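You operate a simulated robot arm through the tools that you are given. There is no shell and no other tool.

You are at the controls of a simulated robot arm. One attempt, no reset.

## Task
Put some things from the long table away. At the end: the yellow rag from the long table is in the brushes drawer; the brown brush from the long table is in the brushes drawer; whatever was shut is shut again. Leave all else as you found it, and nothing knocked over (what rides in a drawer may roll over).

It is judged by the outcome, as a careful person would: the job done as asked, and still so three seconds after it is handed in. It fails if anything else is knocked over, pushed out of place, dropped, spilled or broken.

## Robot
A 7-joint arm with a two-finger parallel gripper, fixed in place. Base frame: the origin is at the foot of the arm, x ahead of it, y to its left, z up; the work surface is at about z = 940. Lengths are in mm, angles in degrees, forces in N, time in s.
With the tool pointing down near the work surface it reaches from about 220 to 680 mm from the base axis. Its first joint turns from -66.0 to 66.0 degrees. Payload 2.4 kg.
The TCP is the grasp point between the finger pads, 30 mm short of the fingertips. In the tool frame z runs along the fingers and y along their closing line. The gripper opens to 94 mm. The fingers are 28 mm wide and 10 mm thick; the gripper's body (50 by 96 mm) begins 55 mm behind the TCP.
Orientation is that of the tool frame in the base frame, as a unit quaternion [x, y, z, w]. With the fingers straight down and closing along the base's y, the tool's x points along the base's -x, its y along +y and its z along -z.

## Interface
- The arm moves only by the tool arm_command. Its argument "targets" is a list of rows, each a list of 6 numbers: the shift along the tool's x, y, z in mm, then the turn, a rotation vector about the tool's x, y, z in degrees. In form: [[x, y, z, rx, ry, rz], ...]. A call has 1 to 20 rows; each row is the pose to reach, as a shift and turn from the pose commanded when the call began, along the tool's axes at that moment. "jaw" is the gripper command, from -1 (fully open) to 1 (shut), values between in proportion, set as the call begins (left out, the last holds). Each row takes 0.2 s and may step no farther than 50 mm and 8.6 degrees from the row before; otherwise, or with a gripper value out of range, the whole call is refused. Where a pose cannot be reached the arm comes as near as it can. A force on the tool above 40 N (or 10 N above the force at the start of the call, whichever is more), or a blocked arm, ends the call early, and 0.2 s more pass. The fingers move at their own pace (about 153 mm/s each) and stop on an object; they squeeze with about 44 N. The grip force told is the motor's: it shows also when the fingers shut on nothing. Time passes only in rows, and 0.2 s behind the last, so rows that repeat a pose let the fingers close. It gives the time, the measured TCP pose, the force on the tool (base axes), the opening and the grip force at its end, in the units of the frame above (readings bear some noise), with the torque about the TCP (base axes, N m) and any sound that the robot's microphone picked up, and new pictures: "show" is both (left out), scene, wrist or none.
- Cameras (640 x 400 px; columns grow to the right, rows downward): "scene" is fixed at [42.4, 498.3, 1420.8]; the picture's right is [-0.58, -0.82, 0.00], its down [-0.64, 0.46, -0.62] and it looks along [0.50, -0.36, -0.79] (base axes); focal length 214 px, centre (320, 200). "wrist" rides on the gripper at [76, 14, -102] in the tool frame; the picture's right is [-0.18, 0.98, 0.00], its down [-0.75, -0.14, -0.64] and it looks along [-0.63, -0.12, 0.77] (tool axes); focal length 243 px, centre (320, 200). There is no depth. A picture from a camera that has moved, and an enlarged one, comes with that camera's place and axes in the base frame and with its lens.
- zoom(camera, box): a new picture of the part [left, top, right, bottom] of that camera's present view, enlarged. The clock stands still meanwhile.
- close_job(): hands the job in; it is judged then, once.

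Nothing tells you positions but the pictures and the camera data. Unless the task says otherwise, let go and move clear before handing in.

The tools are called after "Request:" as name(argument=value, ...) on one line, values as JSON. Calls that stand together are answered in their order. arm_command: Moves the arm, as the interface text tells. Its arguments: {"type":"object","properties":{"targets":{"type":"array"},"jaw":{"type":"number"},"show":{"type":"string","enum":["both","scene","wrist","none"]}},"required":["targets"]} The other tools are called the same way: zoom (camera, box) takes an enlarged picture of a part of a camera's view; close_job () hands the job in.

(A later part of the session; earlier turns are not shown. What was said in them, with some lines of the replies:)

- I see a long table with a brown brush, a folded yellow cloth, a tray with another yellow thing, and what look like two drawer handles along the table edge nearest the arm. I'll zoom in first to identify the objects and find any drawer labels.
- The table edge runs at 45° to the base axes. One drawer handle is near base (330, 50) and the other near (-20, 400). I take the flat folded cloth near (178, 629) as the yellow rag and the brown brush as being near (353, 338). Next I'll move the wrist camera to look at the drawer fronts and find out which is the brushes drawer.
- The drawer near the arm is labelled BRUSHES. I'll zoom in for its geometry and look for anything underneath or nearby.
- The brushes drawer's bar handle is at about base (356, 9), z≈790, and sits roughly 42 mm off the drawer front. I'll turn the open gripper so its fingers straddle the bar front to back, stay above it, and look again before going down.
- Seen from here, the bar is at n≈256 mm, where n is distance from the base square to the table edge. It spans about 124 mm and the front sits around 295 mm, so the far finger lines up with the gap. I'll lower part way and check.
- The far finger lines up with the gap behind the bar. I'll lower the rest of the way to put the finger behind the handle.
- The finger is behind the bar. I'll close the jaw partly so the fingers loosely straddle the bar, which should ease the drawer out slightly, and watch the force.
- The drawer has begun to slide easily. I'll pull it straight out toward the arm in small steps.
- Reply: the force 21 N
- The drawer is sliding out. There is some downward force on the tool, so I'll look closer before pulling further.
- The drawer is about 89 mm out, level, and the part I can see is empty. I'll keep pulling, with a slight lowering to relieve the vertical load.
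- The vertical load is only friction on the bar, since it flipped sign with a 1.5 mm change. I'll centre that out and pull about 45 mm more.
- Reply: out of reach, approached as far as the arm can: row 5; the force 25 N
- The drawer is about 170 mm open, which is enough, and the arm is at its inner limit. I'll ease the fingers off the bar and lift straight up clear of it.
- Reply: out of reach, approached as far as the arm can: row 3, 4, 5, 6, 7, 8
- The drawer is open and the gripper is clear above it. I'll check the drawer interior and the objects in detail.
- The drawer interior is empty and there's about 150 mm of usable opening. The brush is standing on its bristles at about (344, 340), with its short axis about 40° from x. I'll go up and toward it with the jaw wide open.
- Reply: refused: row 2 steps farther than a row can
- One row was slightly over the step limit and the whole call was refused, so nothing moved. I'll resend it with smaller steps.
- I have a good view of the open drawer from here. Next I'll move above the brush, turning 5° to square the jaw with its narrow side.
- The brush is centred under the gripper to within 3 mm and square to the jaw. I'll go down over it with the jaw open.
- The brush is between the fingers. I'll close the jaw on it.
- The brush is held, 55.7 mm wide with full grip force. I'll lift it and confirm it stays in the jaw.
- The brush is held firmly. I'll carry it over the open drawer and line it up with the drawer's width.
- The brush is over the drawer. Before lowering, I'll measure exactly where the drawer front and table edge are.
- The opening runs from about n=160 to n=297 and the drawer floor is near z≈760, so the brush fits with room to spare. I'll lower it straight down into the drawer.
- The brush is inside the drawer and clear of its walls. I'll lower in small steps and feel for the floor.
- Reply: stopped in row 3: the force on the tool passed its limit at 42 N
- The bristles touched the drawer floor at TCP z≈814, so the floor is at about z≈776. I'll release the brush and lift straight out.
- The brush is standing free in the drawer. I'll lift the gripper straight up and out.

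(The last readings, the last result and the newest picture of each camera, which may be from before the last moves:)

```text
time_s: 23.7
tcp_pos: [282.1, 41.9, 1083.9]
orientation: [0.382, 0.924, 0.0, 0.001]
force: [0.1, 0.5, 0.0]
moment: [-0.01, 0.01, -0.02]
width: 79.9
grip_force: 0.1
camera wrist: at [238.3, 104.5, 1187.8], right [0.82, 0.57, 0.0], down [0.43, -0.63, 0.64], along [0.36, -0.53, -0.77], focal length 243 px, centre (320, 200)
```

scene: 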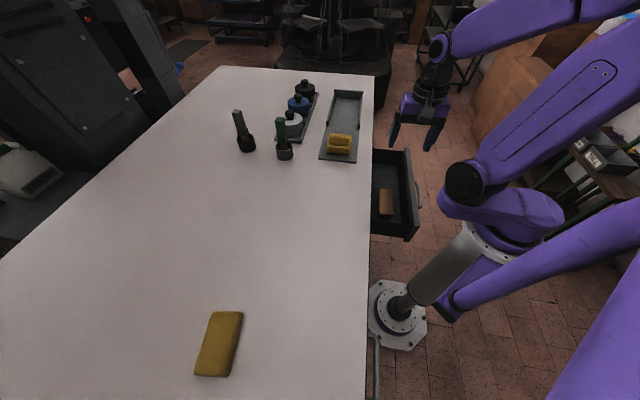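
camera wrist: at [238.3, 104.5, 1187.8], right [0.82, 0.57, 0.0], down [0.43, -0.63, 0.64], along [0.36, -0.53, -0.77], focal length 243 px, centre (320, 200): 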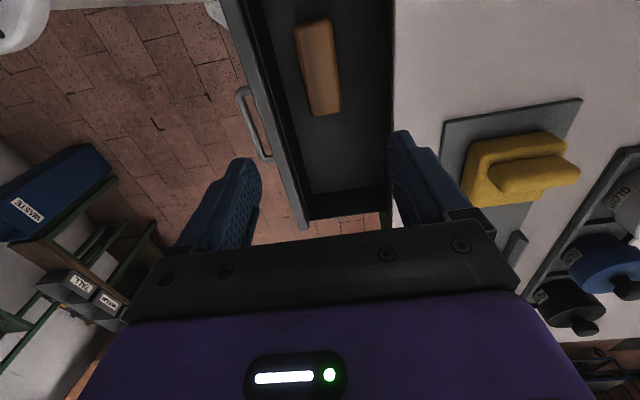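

The brush is in the drawer. The rag is at about (178, 624), 60 mm across by 97 mm long, with its short axis about 53° from x. It's near the reach limit, so I'll move toward it in stages.

Request:
arm_command(targets=[[37, 26, 0, 0, 0, 0], [74, 52, 0, 0, 0, 0], [111, 78, 0, 0, 0, 0], [148, 104, 0, 0, 0, -1], [185, 130, 5, 0, 0, -2], [222, 156, 10, 0, 0, -3], [259, 182, 15, 0, 0, -4], [296, 208, 20, 0, 0, -5], [333, 234, 25, 0, 0, -6], [370, 260, 30, 0, 0, -7]], jaw=-1, show="both")

```text
time_s: 25.9
tcp_pos: [202.1, 487.4, 1054.6]
orientation: [0.325, 0.946, 0.0, 0.002]
force: [-0.3, 1.1, 0.5]
moment: [-0.03, 0.0, 0.03]
width: 94.0
grip_force: 0.1
camera wrist: at [151.2, 544.7, 1157.8], right [0.75, 0.66, 0.0], down [0.51, -0.57, 0.64], along [0.43, -0.48, -0.77], focal length 243 px, centre (320, 200)
```

scene: 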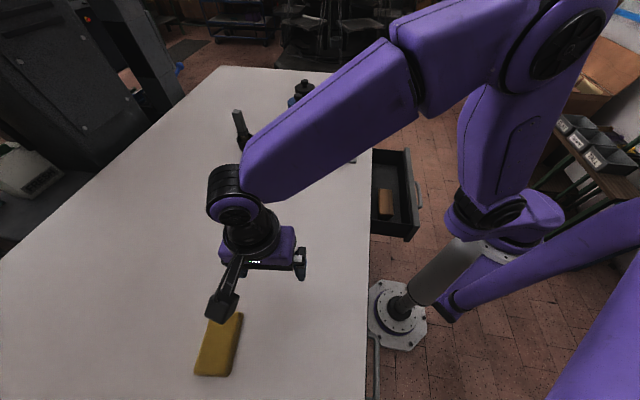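
wrist: 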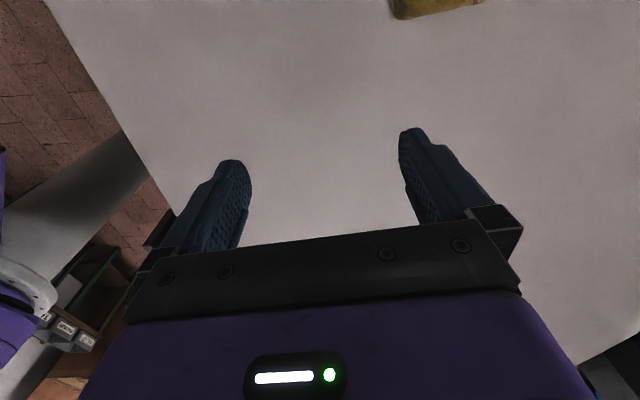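

The rag is in view of the wrist camera now. I'll finish the move to just above it.

Request:
arm_command(targets=[[26, 23, 0, 0, 0, 0], [52, 46, 0, 0, 0, 0], [78, 70, 0, 0, 0, -1], [103, 93, 0, 0, 0, -1]], show="both")

```text
time_s: 26.9
tcp_pos: [177.7, 623.5, 1053.4]
orientation: [0.317, 0.948, -0.001, 0.0]
force: [0.0, -0.7, -0.2]
moment: [0.05, -0.02, -0.01]
width: 94.3
grip_force: 0.1
camera wrist: at [127.6, 680.0, 1157.4], right [0.74, 0.67, 0.0], down [0.52, -0.56, 0.64], along [0.43, -0.48, -0.77], focal length 243 px, centre (320, 200)
```

scene: 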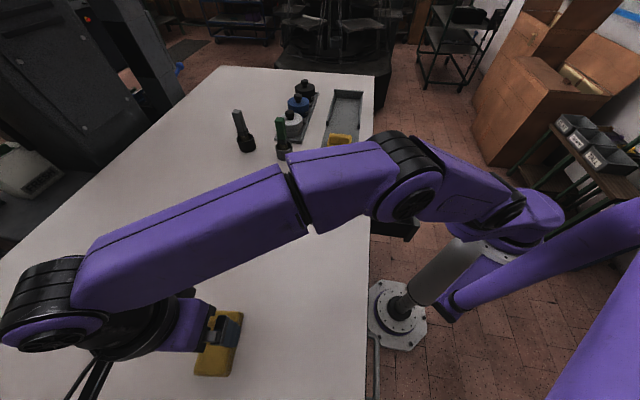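
wrist: 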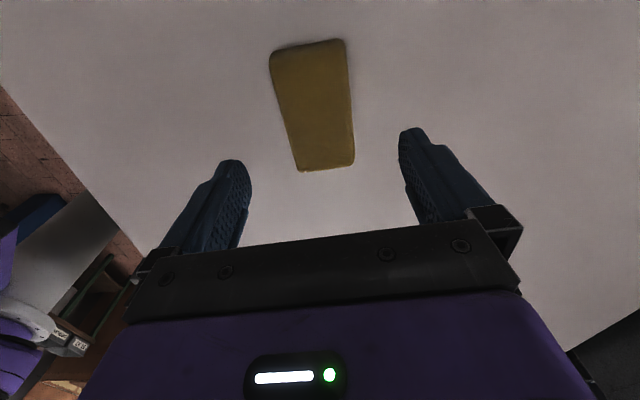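

The rag is nearly centred and square under the jaw. I'll lower over it carefully, stopping just above the table.

Request:
arm_command(targets=[[2.4, -2, 25, 0, 0, 0], [2.4, -2, 50, 0, 0, 0], [2.4, -2, 65, 0, 0, 0], [2.4, -2, 74, 0, 0, 0]], show="both")

```text
time_s: 27.9
tcp_pos: [176.5, 623.5, 981.1]
orientation: [0.317, 0.948, 0.001, 0.001]
force: [-0.6, 0.0, -1.3]
moment: [0.0, -0.01, -0.02]
width: 94.0
grip_force: 0.1
camera wrist: at [124.9, 679.5, 1083.9], right [0.74, 0.67, 0.0], down [0.52, -0.57, 0.64], along [0.43, -0.47, -0.77], focal length 243 px, centre (320, 200)
```

scene: 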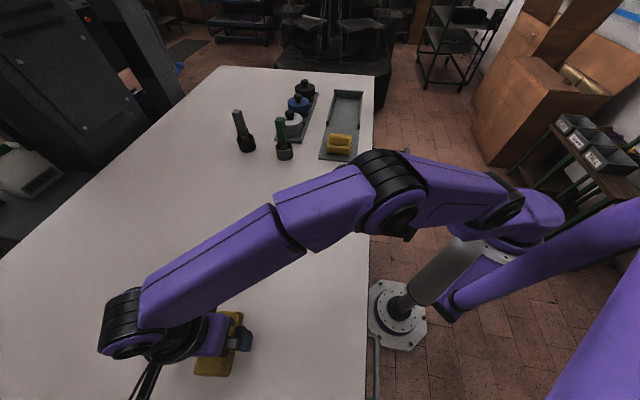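
wrist: 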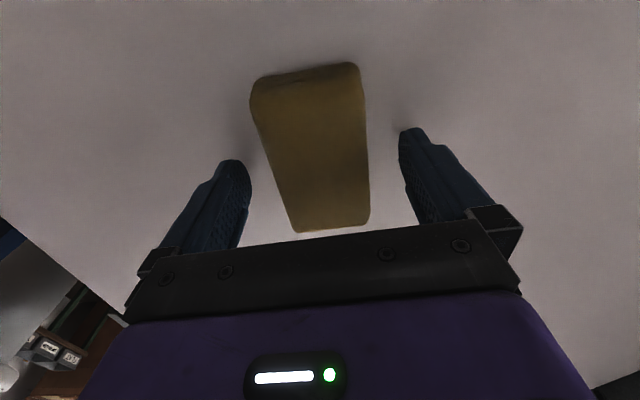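

The jaw is straddling the rag, with the fingertips about 11 mm above the table. I'll go down the last few millimetres and close.

Request:
arm_command(targets=[[0, 0, 3, 0, 0, 0], [0, 0, 6.5, 0, 0, 0]], show="none")

Request:
arm_command(targets=[[0, 0, 0, 0, 0, 0], [0, 0, 0, 0, 0, 0], [0, 0, 0, 0, 0, 0], [0, 0, 0, 0, 0, 0]], jaw=1, show="both")

```text
time_s: 28.5
tcp_pos: [177.4, 622.3, 974.7]
orientation: [0.317, 0.948, 0.0, 0.001]
force: [0.9, -0.8, 0.2]
moment: [-0.02, 0.01, 0.0]
width: 94.0
grip_force: 0.0
```

```text
time_s: 29.5
tcp_pos: [178.3, 621.5, 974.9]
orientation: [0.317, 0.948, 0.001, 0.001]
force: [0.3, 0.1, 1.8]
moment: [0.05, 0.11, -0.09]
width: 56.6
grip_force: 43.8
camera wrist: at [125.6, 678.8, 1077.8], right [0.74, 0.67, 0.0], down [0.52, -0.57, 0.64], along [0.43, -0.47, -0.77], focal length 243 px, centre (320, 200)
```

scene: 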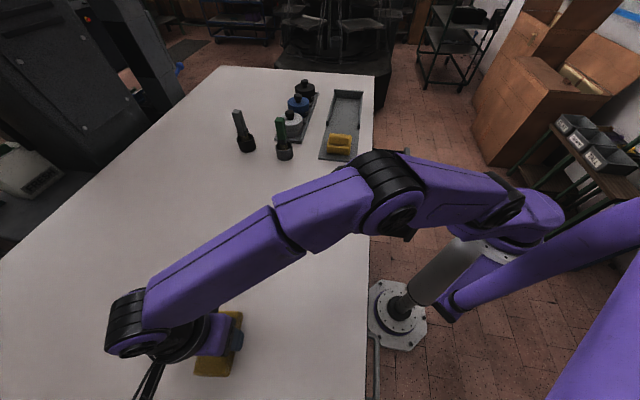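
wrist: 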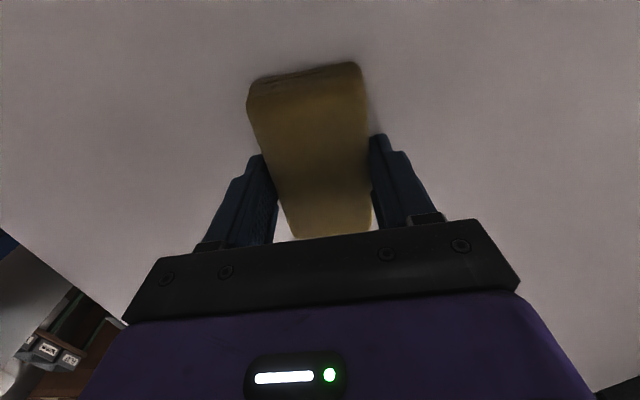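

The rag is gripped, 56.6 mm wide with full force. I'll lift it straight up and check that it stays held.

Request:
arm_command(targets=[[0, 0, -10, 0, 0, 0], [0, 0, -40, 0, 0, 0], [0, 0, -80, 0, 0, 0]], show="both")

```text
time_s: 30.3
tcp_pos: [175.6, 622.8, 1055.1]
orientation: [0.316, 0.949, 0.0, 0.001]
force: [-0.1, -0.1, 0.1]
moment: [0.04, 0.01, 0.0]
width: 56.6
grip_force: 43.8
camera wrist: at [123.6, 679.5, 1156.8], right [0.74, 0.68, 0.0], down [0.52, -0.56, 0.64], along [0.43, -0.47, -0.77], focal length 243 px, centre (320, 200)
```

scene: 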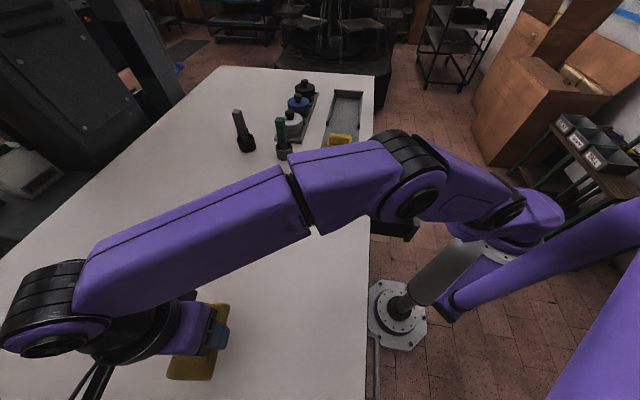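
wrist: 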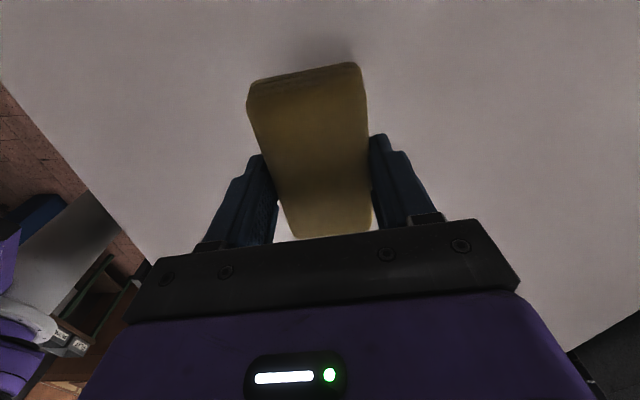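

The rag is held well. I'll carry it back toward the drawer at a safe height.

Request:
arm_command(targets=[[-34, -25, -5, 0, 0, 0], [-68, -50, -10, 0, 0, 0], [-103, -74, -15, 0, 0, 1], [-137, -99, -20, 0, 0, 2], [-171, -124, -25, 0, 0, 3], [-206, -149, -30, 0, 0, 4], [-240, -174, -35, 0, 0, 5], [-274, -199, -40, 0, 0, 6], [-309, -223, -45, 0, 0, 7], [-343, -248, -45, 0, 0, 8]], show="both")

```text
time_s: 32.5
tcp_pos: [302.0, 216.9, 1099.8]
orientation: [0.382, 0.924, 0.0, 0.001]
force: [-0.4, -0.2, -0.5]
moment: [0.01, 0.0, 0.0]
width: 56.8
grip_force: 43.7
camera wrist: at [258.5, 280.3, 1201.8], right [0.82, 0.57, 0.0], down [0.43, -0.63, 0.64], along [0.36, -0.53, -0.77], focal length 243 px, centre (320, 200)
```

scene: 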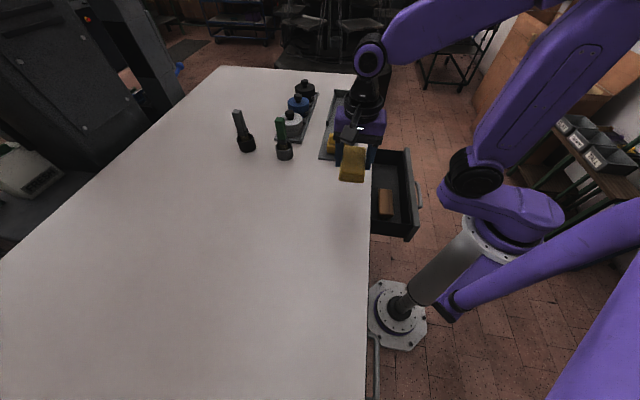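
wrist: 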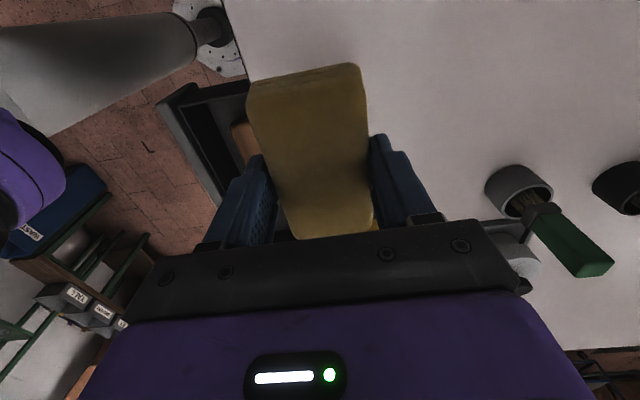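

Next I'll move over the free right-hand part of the drawer.

Request:
arm_command(targets=[[-37, -20, 0, 0, 0, 0], [-74, -40, 0, 0, 0, 0], [-111, -60, 0, 0, 0, 0], [-148, -80, 0, 0, 0, 0], [-186, -100, 0, 0, 0, 0], [-223, -120, 0, 0, 0, 0], [-260, -139, 0, 0, 0, 0]], show="both")

```text
time_s: 34.1
tcp_pos: [384.9, -66.2, 1098.6]
orientation: [0.382, 0.924, 0.0, 0.0]
force: [-0.3, -0.4, -0.1]
moment: [0.01, 0.01, 0.0]
width: 56.6
grip_force: 43.9
camera wrist: at [342.5, -3.1, 1201.4], right [0.82, 0.57, 0.0], down [0.43, -0.63, 0.64], along [0.36, -0.53, -0.77], focal length 243 px, centre (320, 200)
```

scene: 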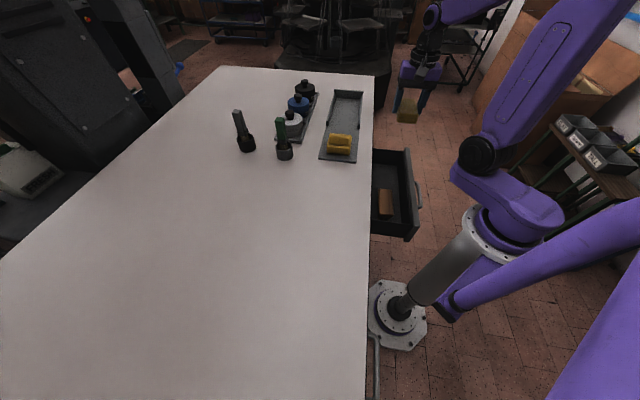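
wrist: 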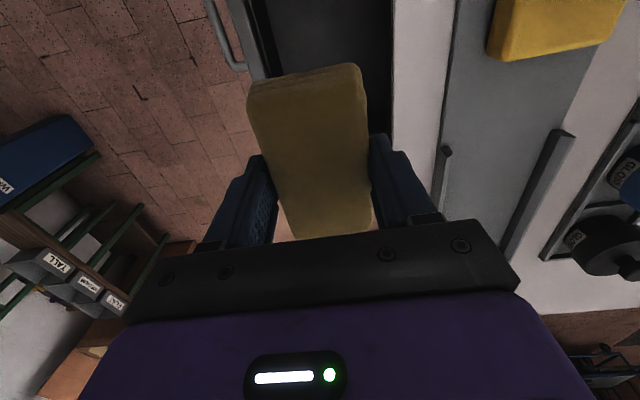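

It's lined up over the drawer at n≈225, s≈319 (s runs along the table edge), clear of the brush. I'll lower the rag in.

Request:
arm_command(targets=[[0, 2, 40, 0, 0, 0], [0, 2, 80, 0, 0, 0], [0, 2, 120, 0, 0, 0], [0, 2, 160, 0, 0, 0], [0, 2, 200, 0, 0, 0], [0, 2, 240, 0, 0, 0], [0, 2, 266, 0, 0, 0]], show="both")

```text
time_s: 35.7
tcp_pos: [389.3, -61.2, 832.6]
orientation: [0.383, 0.924, 0.0, 0.001]
force: [0.0, 0.5, -0.3]
moment: [-0.03, 0.0, 0.02]
width: 56.8
grip_force: 44.1
camera wrist: at [345.7, 0.9, 935.9], right [0.82, 0.57, 0.0], down [0.43, -0.63, 0.64], along [0.36, -0.53, -0.77], focal length 243 px, centre (320, 200)
```

scene: 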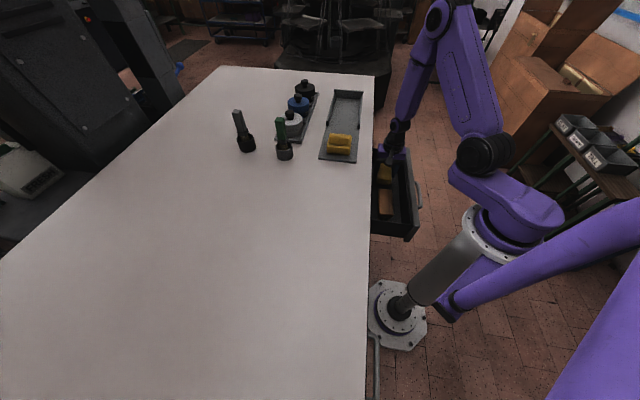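
wrist: 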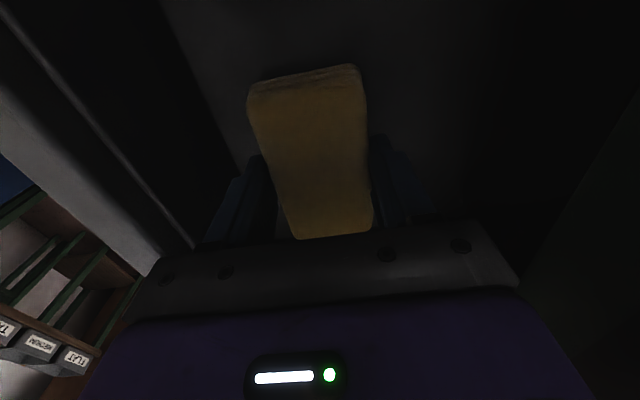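

The rag is inside the drawer. I'll go down the last bit gently.

Request:
arm_command(targets=[[0, -2, 8, 0, 0, 0], [0, -2, 14, 0, 0, 0], [0, -2, 18, 0, 0, 0], [0, -2, 20, 0, 0, 0]], show="wrist")

```text
time_s: 36.7
tcp_pos: [387.7, -63.7, 813.7]
orientation: [0.382, 0.924, 0.0, 0.001]
force: [0.5, -0.2, 3.2]
moment: [0.09, 0.13, 0.01]
width: 56.8
grip_force: 44.2
camera wrist: at [344.1, -0.2, 916.7], right [0.82, 0.57, 0.0], down [0.43, -0.63, 0.64], along [0.36, -0.53, -0.77], focal length 243 px, centre (320, 200)
```

wrist: 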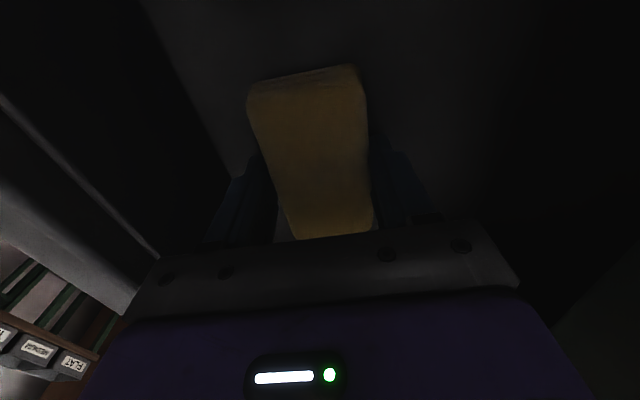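

The rag has light contact with the floor, so I'll release it.

Request:
arm_command(targets=[[0, 0, 0, 0, 0, 0], [0, 0, 0, 0, 0, 0], [0, 0, 0, 0, 0, 0]], jaw=-0.7, show="wrist")

Request:
arm_command(targets=[[0, 0, -15, 0, 0, 0], [0, 0, -50, 0, 0, 0], [0, 0, -90, 0, 0, 0], [0, 0, -135, 0, 0, 0], [0, 0, -180, 0, 0, 0], [0, 0, -225, 0, 0, 0], [0, 0, -270, 0, 0, 0]], show="both")

```text
time_s: 37.5
tcp_pos: [387.5, -63.5, 814.1]
orientation: [0.382, 0.924, 0.0, 0.001]
force: [0.1, 0.5, 0.5]
moment: [0.01, 0.0, -0.01]
width: 79.8
grip_force: 0.1
camera wrist: at [344.2, -0.1, 916.7], right [0.82, 0.57, 0.0], down [0.43, -0.63, 0.64], along [0.36, -0.53, -0.77], focal length 243 px, centre (320, 200)
```

wrist: 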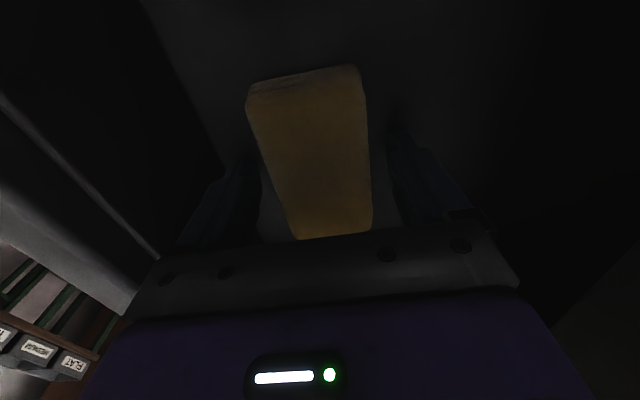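

```text
time_s: 39.1
tcp_pos: [386.8, -62.2, 1084.4]
orientation: [0.382, 0.924, 0.0, 0.0]
force: [0.2, -0.2, 0.4]
moment: [0.02, -0.02, -0.04]
width: 80.0
grip_force: 0.2
camera wrist: at [343.0, 0.5, 1187.2], right [0.82, 0.57, 0.0], down [0.43, -0.63, 0.64], along [0.36, -0.53, -0.77], focal length 243 px, centre (320, 200)
```

scene: 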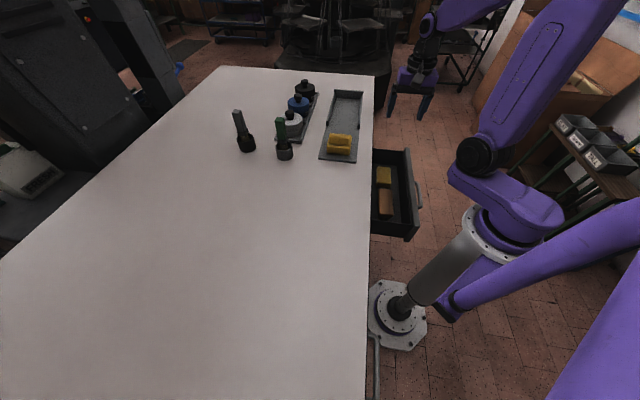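
wrist: 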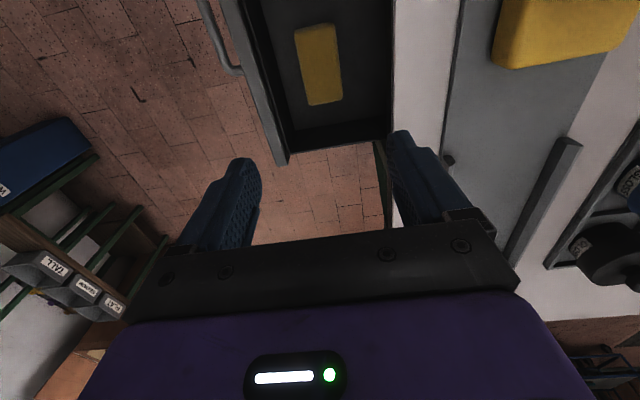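

Both items are in the drawer, and the table's other items are untouched. Next I'll shut the drawer by pushing its handle bar with closed fingers. I'll turn the hand so its narrow side faces the table and move to the robot side of the handle.

Request:
arm_command(targets=[[3, -15, 3, 0, 0, -8.2], [7, -30, 6, 0, 0, -16.4], [10, -45, 9, 0, 0, -24.6], [14, -60, 12, 0, 0, -32.8], [17, -76, 15, 0, 0, -41], [20, -91, 18, 0, 0, -49.2], [24, -106, 21, 0, 0, -57.4], [27, -121, 24, 0, 0, -65.6], [31, -137, 27, 0, 0, -73.8], [34, -152, 30, 0, 0, -82], [37.5, -167.5, 34, 0, 0, -90]], jaw=1, show="both")

```text
time_s: 41.5
tcp_pos: [240.3, -154.9, 1048.9]
orientation: [-0.384, 0.923, 0.0, -0.001]
force: [0.6, -0.6, 0.2]
moment: [0.03, 0.01, 0.0]
width: 0.0
grip_force: 33.2
camera wrist: at [178.2, -200.2, 1152.0], right [-0.57, 0.82, 0.0], down [0.63, 0.43, 0.64], along [0.53, 0.36, -0.77], focal length 243 px, centre (320, 200)
```

scene: 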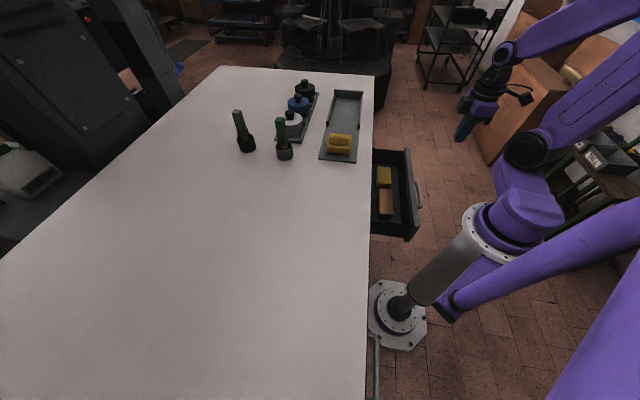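
wrist: 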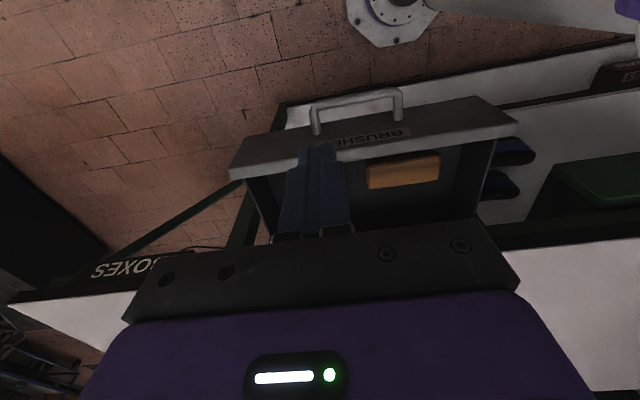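

I can see the handle ahead, with its bar at n≈98–105 and my fingers at n≈60, on the robot side of it. I'll lower to handle height there, clear of the bar.

Request:
arm_command(targets=[[0, 0, 40, 0, 0, 0], [0, 0, 80, 0, 0, 0], [0, 0, 120, 0, 0, 0], [0, 0, 160, 0, 0, 0], [0, 0, 200, 0, 0, 0], [0, 0, 230, 0, 0, 0], [0, 0, 250, 0, 0, 0]], show="both")

```text
time_s: 43.1
tcp_pos: [242.4, -154.7, 798.7]
orientation: [-0.384, 0.923, 0.0, 0.001]
force: [-0.8, 0.7, -0.3]
moment: [-0.03, 0.0, 0.01]
width: 0.0
grip_force: 33.2
out of reach, approached as far as the arm can: row 1, 2, 3, 4, 5
camera wrist: at [180.1, -199.9, 902.1], right [-0.57, 0.82, 0.0], down [0.63, 0.43, 0.64], along [0.53, 0.36, -0.77], focal length 243 px, centre (320, 200)
```

scene: 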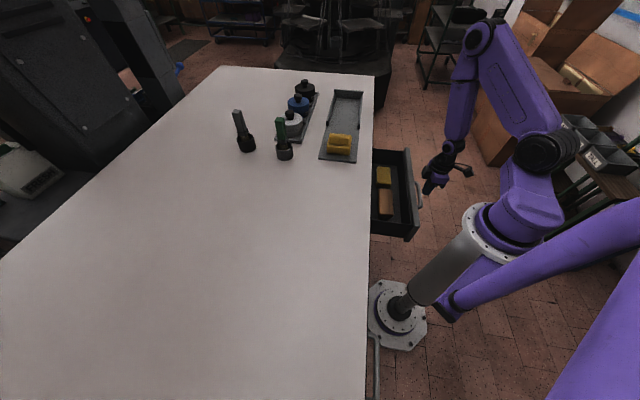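
wrist: 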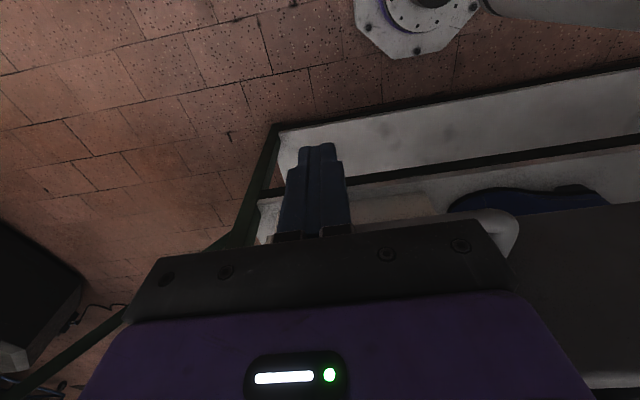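

The fingers are at handle height behind the bar. I'll push the drawer shut steadily, in small steps.

Request:
arm_command(targets=[[-10, 0, 0, 0, 0, 0], [-20, 0, 0, 0, 0, 0], [-30, 0, 0, 0, 0, 0], [-41, 0, 0, 0, 0, 0], [-52, 0, 0, 0, 0, 0], [-63, 0, 0, 0, 0, 0], [-74, 0, 0, 0, 0, 0], [-85, 0, 0, 0, 0, 0]], show="both")

```text
time_s: 44.9
tcp_pos: [303.8, -96.0, 799.2]
orientation: [-0.384, 0.924, 0.0, 0.002]
force: [0.1, -0.7, -0.7]
moment: [0.01, 0.04, 0.0]
width: 0.2
grip_force: 33.1
camera wrist: at [240.1, -140.3, 902.6], right [-0.57, 0.82, 0.0], down [0.63, 0.43, 0.64], along [0.53, 0.36, -0.77], focal length 243 px, centre (320, 200)
```

scene: 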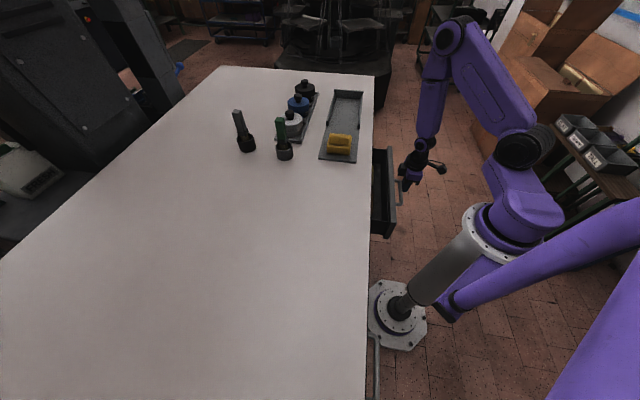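
wrist: 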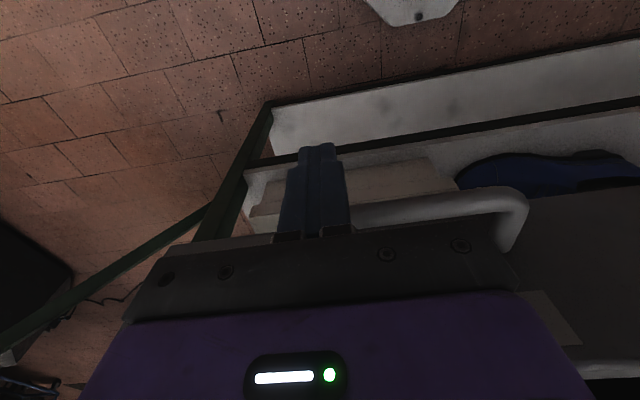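

The drawer is closing smoothly with the contents inside. I'll continue with slow steps.

Request:
arm_command(targets=[[-10, 0, 0, 0, 0, 0], [-20, 0, 0, 0, 0, 0], [-30, 0, 0, 0, 0, 0], [-40, 0, 0, 0, 0, 0], [-50, 0, 0, 0, 0, 0], [-60, 0, 0, 0, 0, 0], [-70, 0, 0, 0, 0, 0]], show="both")

```text
time_s: 46.5
tcp_pos: [352.2, -48.2, 798.6]
orientation: [-0.383, 0.924, -0.001, 0.001]
force: [-1.0, -0.4, -0.6]
moment: [0.01, 0.02, -0.03]
width: 0.0
grip_force: 33.2
camera wrist: at [288.7, -91.8, 901.8], right [-0.57, 0.82, 0.0], down [0.63, 0.43, 0.64], along [0.53, 0.36, -0.77], focal length 243 px, centre (320, 200)
```

scene: 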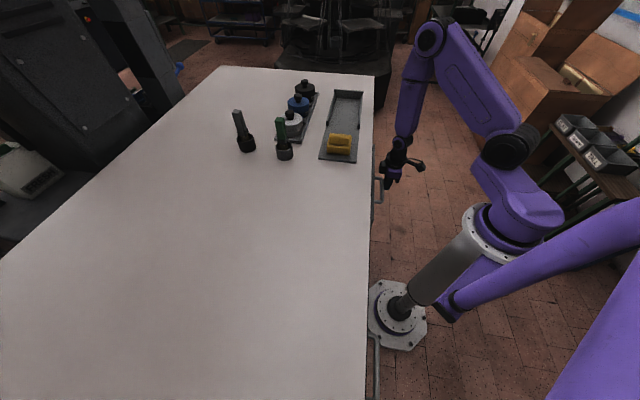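
wrist: 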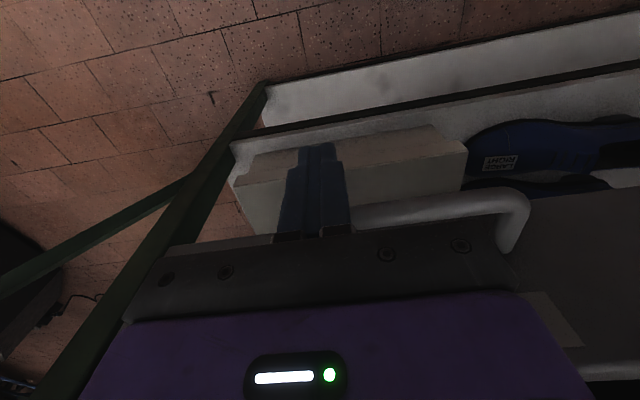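

The drawer is almost shut, with about 20 mm left. I'll finish in 4 mm steps and watch for the stop.

Request:
arm_command(targets=[[-4, 0, 0, 0, 0, 0], [-8, 0, 0, 0, 0, 0], [-12, 0, 0, 0, 0, 0], [-16, 0, 0, 0, 0, 0], [-19, 0, 0, 0, 0, 0], [-22, 0, 0, 0, 0, 0], [-25, 0, 0, 0, 0, 0]], show="both")

```text
time_s: 48.0
tcp_pos: [364.0, -36.6, 799.1]
orientation: [-0.377, 0.926, 0.001, -0.006]
force: [-2.7, -5.6, -0.4]
moment: [0.01, -0.06, -0.01]
width: 0.0
grip_force: 33.2
stopped in row 7: the force on the tool passed its limit at 44 N (the readings are from after the stop); the commanded pose is now the measured one
camera wrist: at [301.4, -78.7, 903.0], right [-0.56, 0.83, 0.01], down [0.65, 0.43, 0.63], along [0.52, 0.35, -0.77], focal length 243 px, centre (320, 200)
```

scene: 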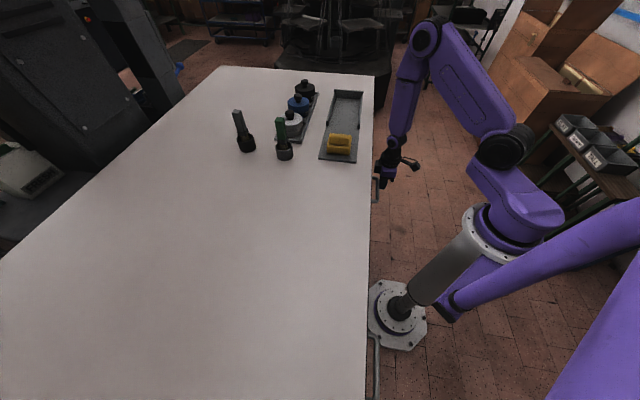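
wrist: 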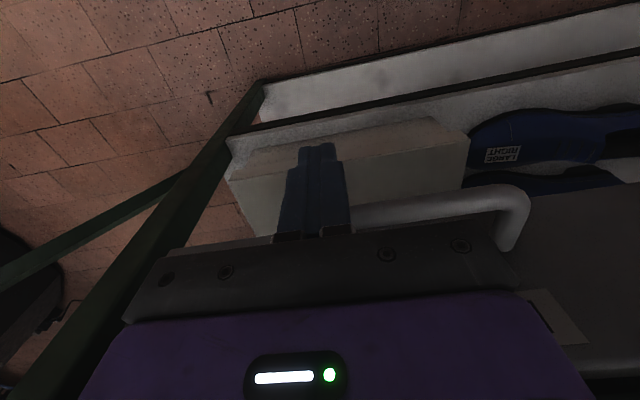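

The push met a firm stop, so the drawer appears shut. I'll back off and return to my first viewing pose to compare the drawer front with the picture I took before opening it.

Request:
arm_command(targets=[[12, 0, 0, 0, 0, 0], [25, 0, -5, 0, 0, 0], [25, 0, -45, 0, 0, 0], [25, 0, -90, 0, 0, 0], [25, 0, -135, 0, 0, 0], [25, 0, -180, 0, 0, 0], [25, 20, -207, 0, 0, 0], [10, 50, -207, 0, 0, 0], [-6, 78, -207, 0, 0, 0]], show="both")

```text
time_s: 50.0
tcp_pos: [316.2, 24.9, 1007.0]
orientation: [-0.378, 0.926, 0.002, -0.006]
force: [-0.3, -0.1, 0.4]
moment: [0.0, 0.02, -0.05]
width: 0.0
grip_force: 33.4
camera wrist: at [254.0, -17.9, 1110.6], right [-0.56, 0.83, 0.0], down [0.65, 0.43, 0.63], along [0.52, 0.36, -0.77], focal length 243 px, centre (320, 200)
```

scene: 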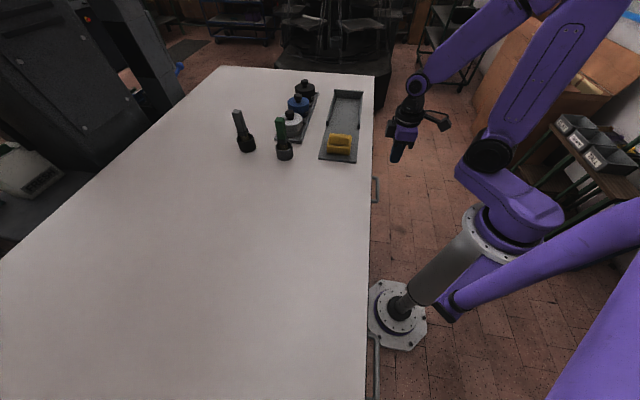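
wrist: 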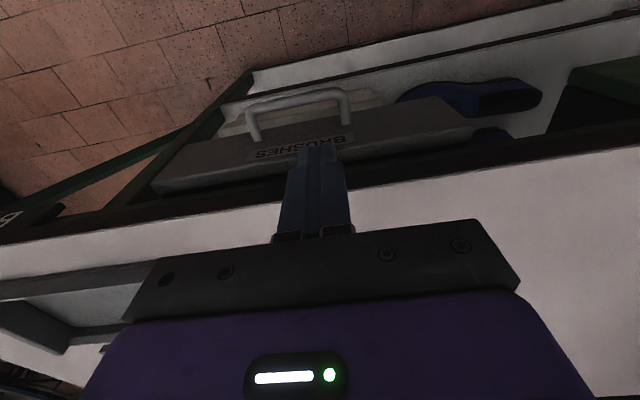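

The view matches the first one closely. I'll zoom in to compare the drawer with its original shut position.

Request:
zoom(camera="wrist", box=[120, 50, 440, 250])

Request:
zoom(camera="scene", box=[330, 150, 430, 400])

Request:
zoom(camera="scene", box=[340, 60, 440, 220])

```text
2.00 times, centred on (280, 150) of wrist
camera zoom: at [254.0, -17.9, 1110.6], right [-0.56, 0.83, 0.0], down [0.65, 0.43, 0.63], along [0.52, 0.36, -0.77], focal length 485 px, centre (400, 300)
```

zoom: 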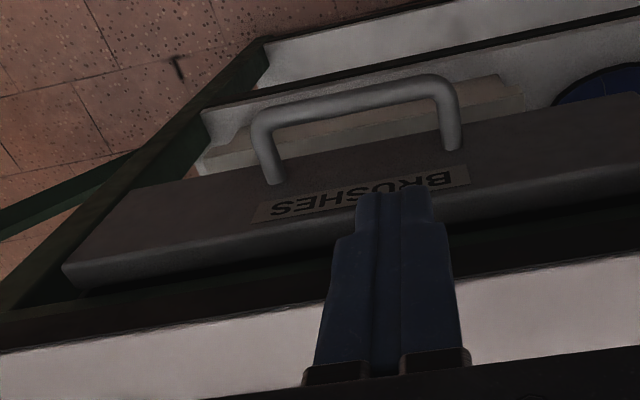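

```text
1.60 times, centred on (380, 275) of scene
camera zoom: at [42.4, 498.3, 1420.8], right [-0.58, -0.82, 0.0], down [-0.64, 0.46, -0.62], along [0.5, -0.36, -0.79], focal length 343 px, centre (224, 80)
```

zoom: 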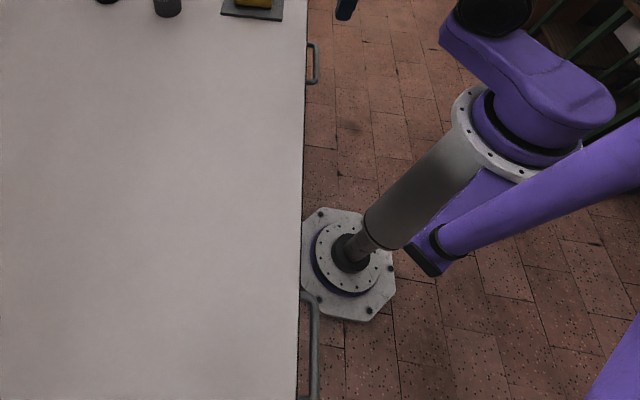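

```text
2.50 times, centred on (390, 140) of scene
camera zoom: at [42.4, 498.3, 1420.8], right [-0.58, -0.82, 0.0], down [-0.64, 0.46, -0.62], along [0.5, -0.36, -0.79], focal length 536 px, centre (145, 350)
```

zoom: 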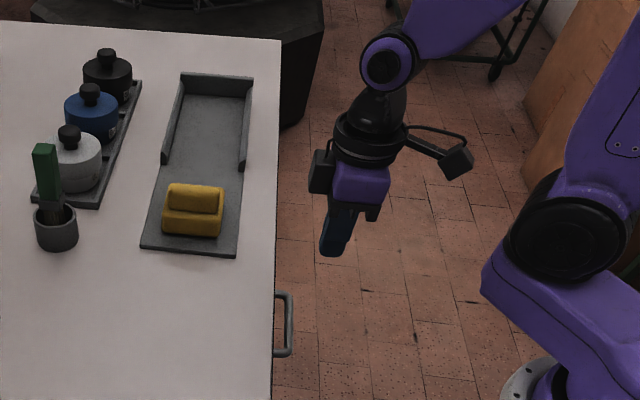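

The handle and front are in the same place as in the first pictures, so the drawer is shut with the rag and brush inside. The tray, pots and brush cups look untouched. I'll raise the arm clear, let a moment pass, and take one last look.

Request:
arm_command(targets=[[0, 0, -40, 0, 0, 0], [0, 0, -80, 0, 0, 0], [0, 0, -120, 0, 0, 0], [0, 0, -120, 0, 0, 0], [0, 0, -120, 0, 0, 0]], jaw=-1, show="both")

Request:
zoom(camera="scene", box=[220, 60, 400, 220])

```text
time_s: 51.2
tcp_pos: [321.0, 27.4, 1129.1]
orientation: [-0.378, 0.926, 0.002, -0.005]
force: [-0.4, 0.4, 0.0]
moment: [0.0, 0.04, -0.04]
width: 94.1
grip_force: 0.1
camera wrist: at [257.7, -17.0, 1231.5], right [-0.56, 0.83, 0.0], down [0.64, 0.43, 0.63], along [0.52, 0.36, -0.77], focal length 243 px, centre (320, 200)
```

scene: 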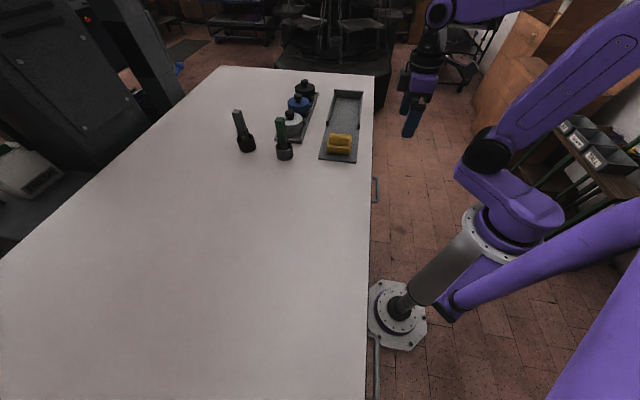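
wrist: 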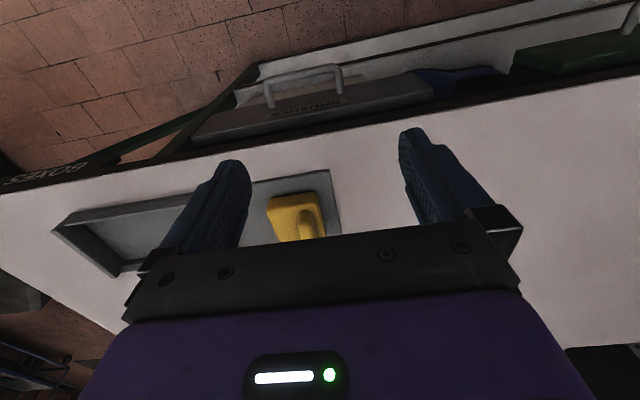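

```text
2.50 times, centred on (310, 140) of scene
camera zoom: at [42.4, 498.3, 1420.8], right [-0.58, -0.82, 0.0], down [-0.64, 0.46, -0.62], along [0.5, -0.36, -0.79], focal length 536 px, centre (345, 350)
```

zoom: 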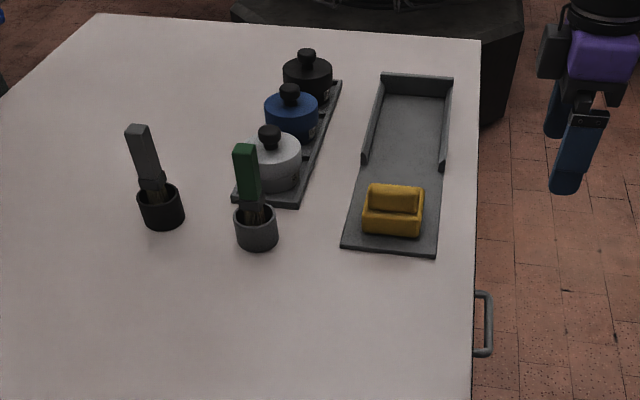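

The brush and rag are in the shut BRUSHES drawer. The arm is clear, the jaw is empty, and everything else on the table is as I found it, so I'm handing the job in.

Request:
close_job()

```text
The job is handed in.
```

The job is handed in: the brown brush and the yellow rag are both in the drawer labelled BRUSHES, and that drawer is shut again.

- **Which rag:** I took the flat folded yellow cloth on the table as the rag. The yellow block in the tray stayed where it was.
- **Drawer:** I pushed it closed until it met a firm stop. Its handle and front then looked the same as in the pictures taken before I opened it.
- **Everything else:** in the last pictures, the tray, pots and brush cups look as they did at the start. The arm was raised clear with the jaw empty.
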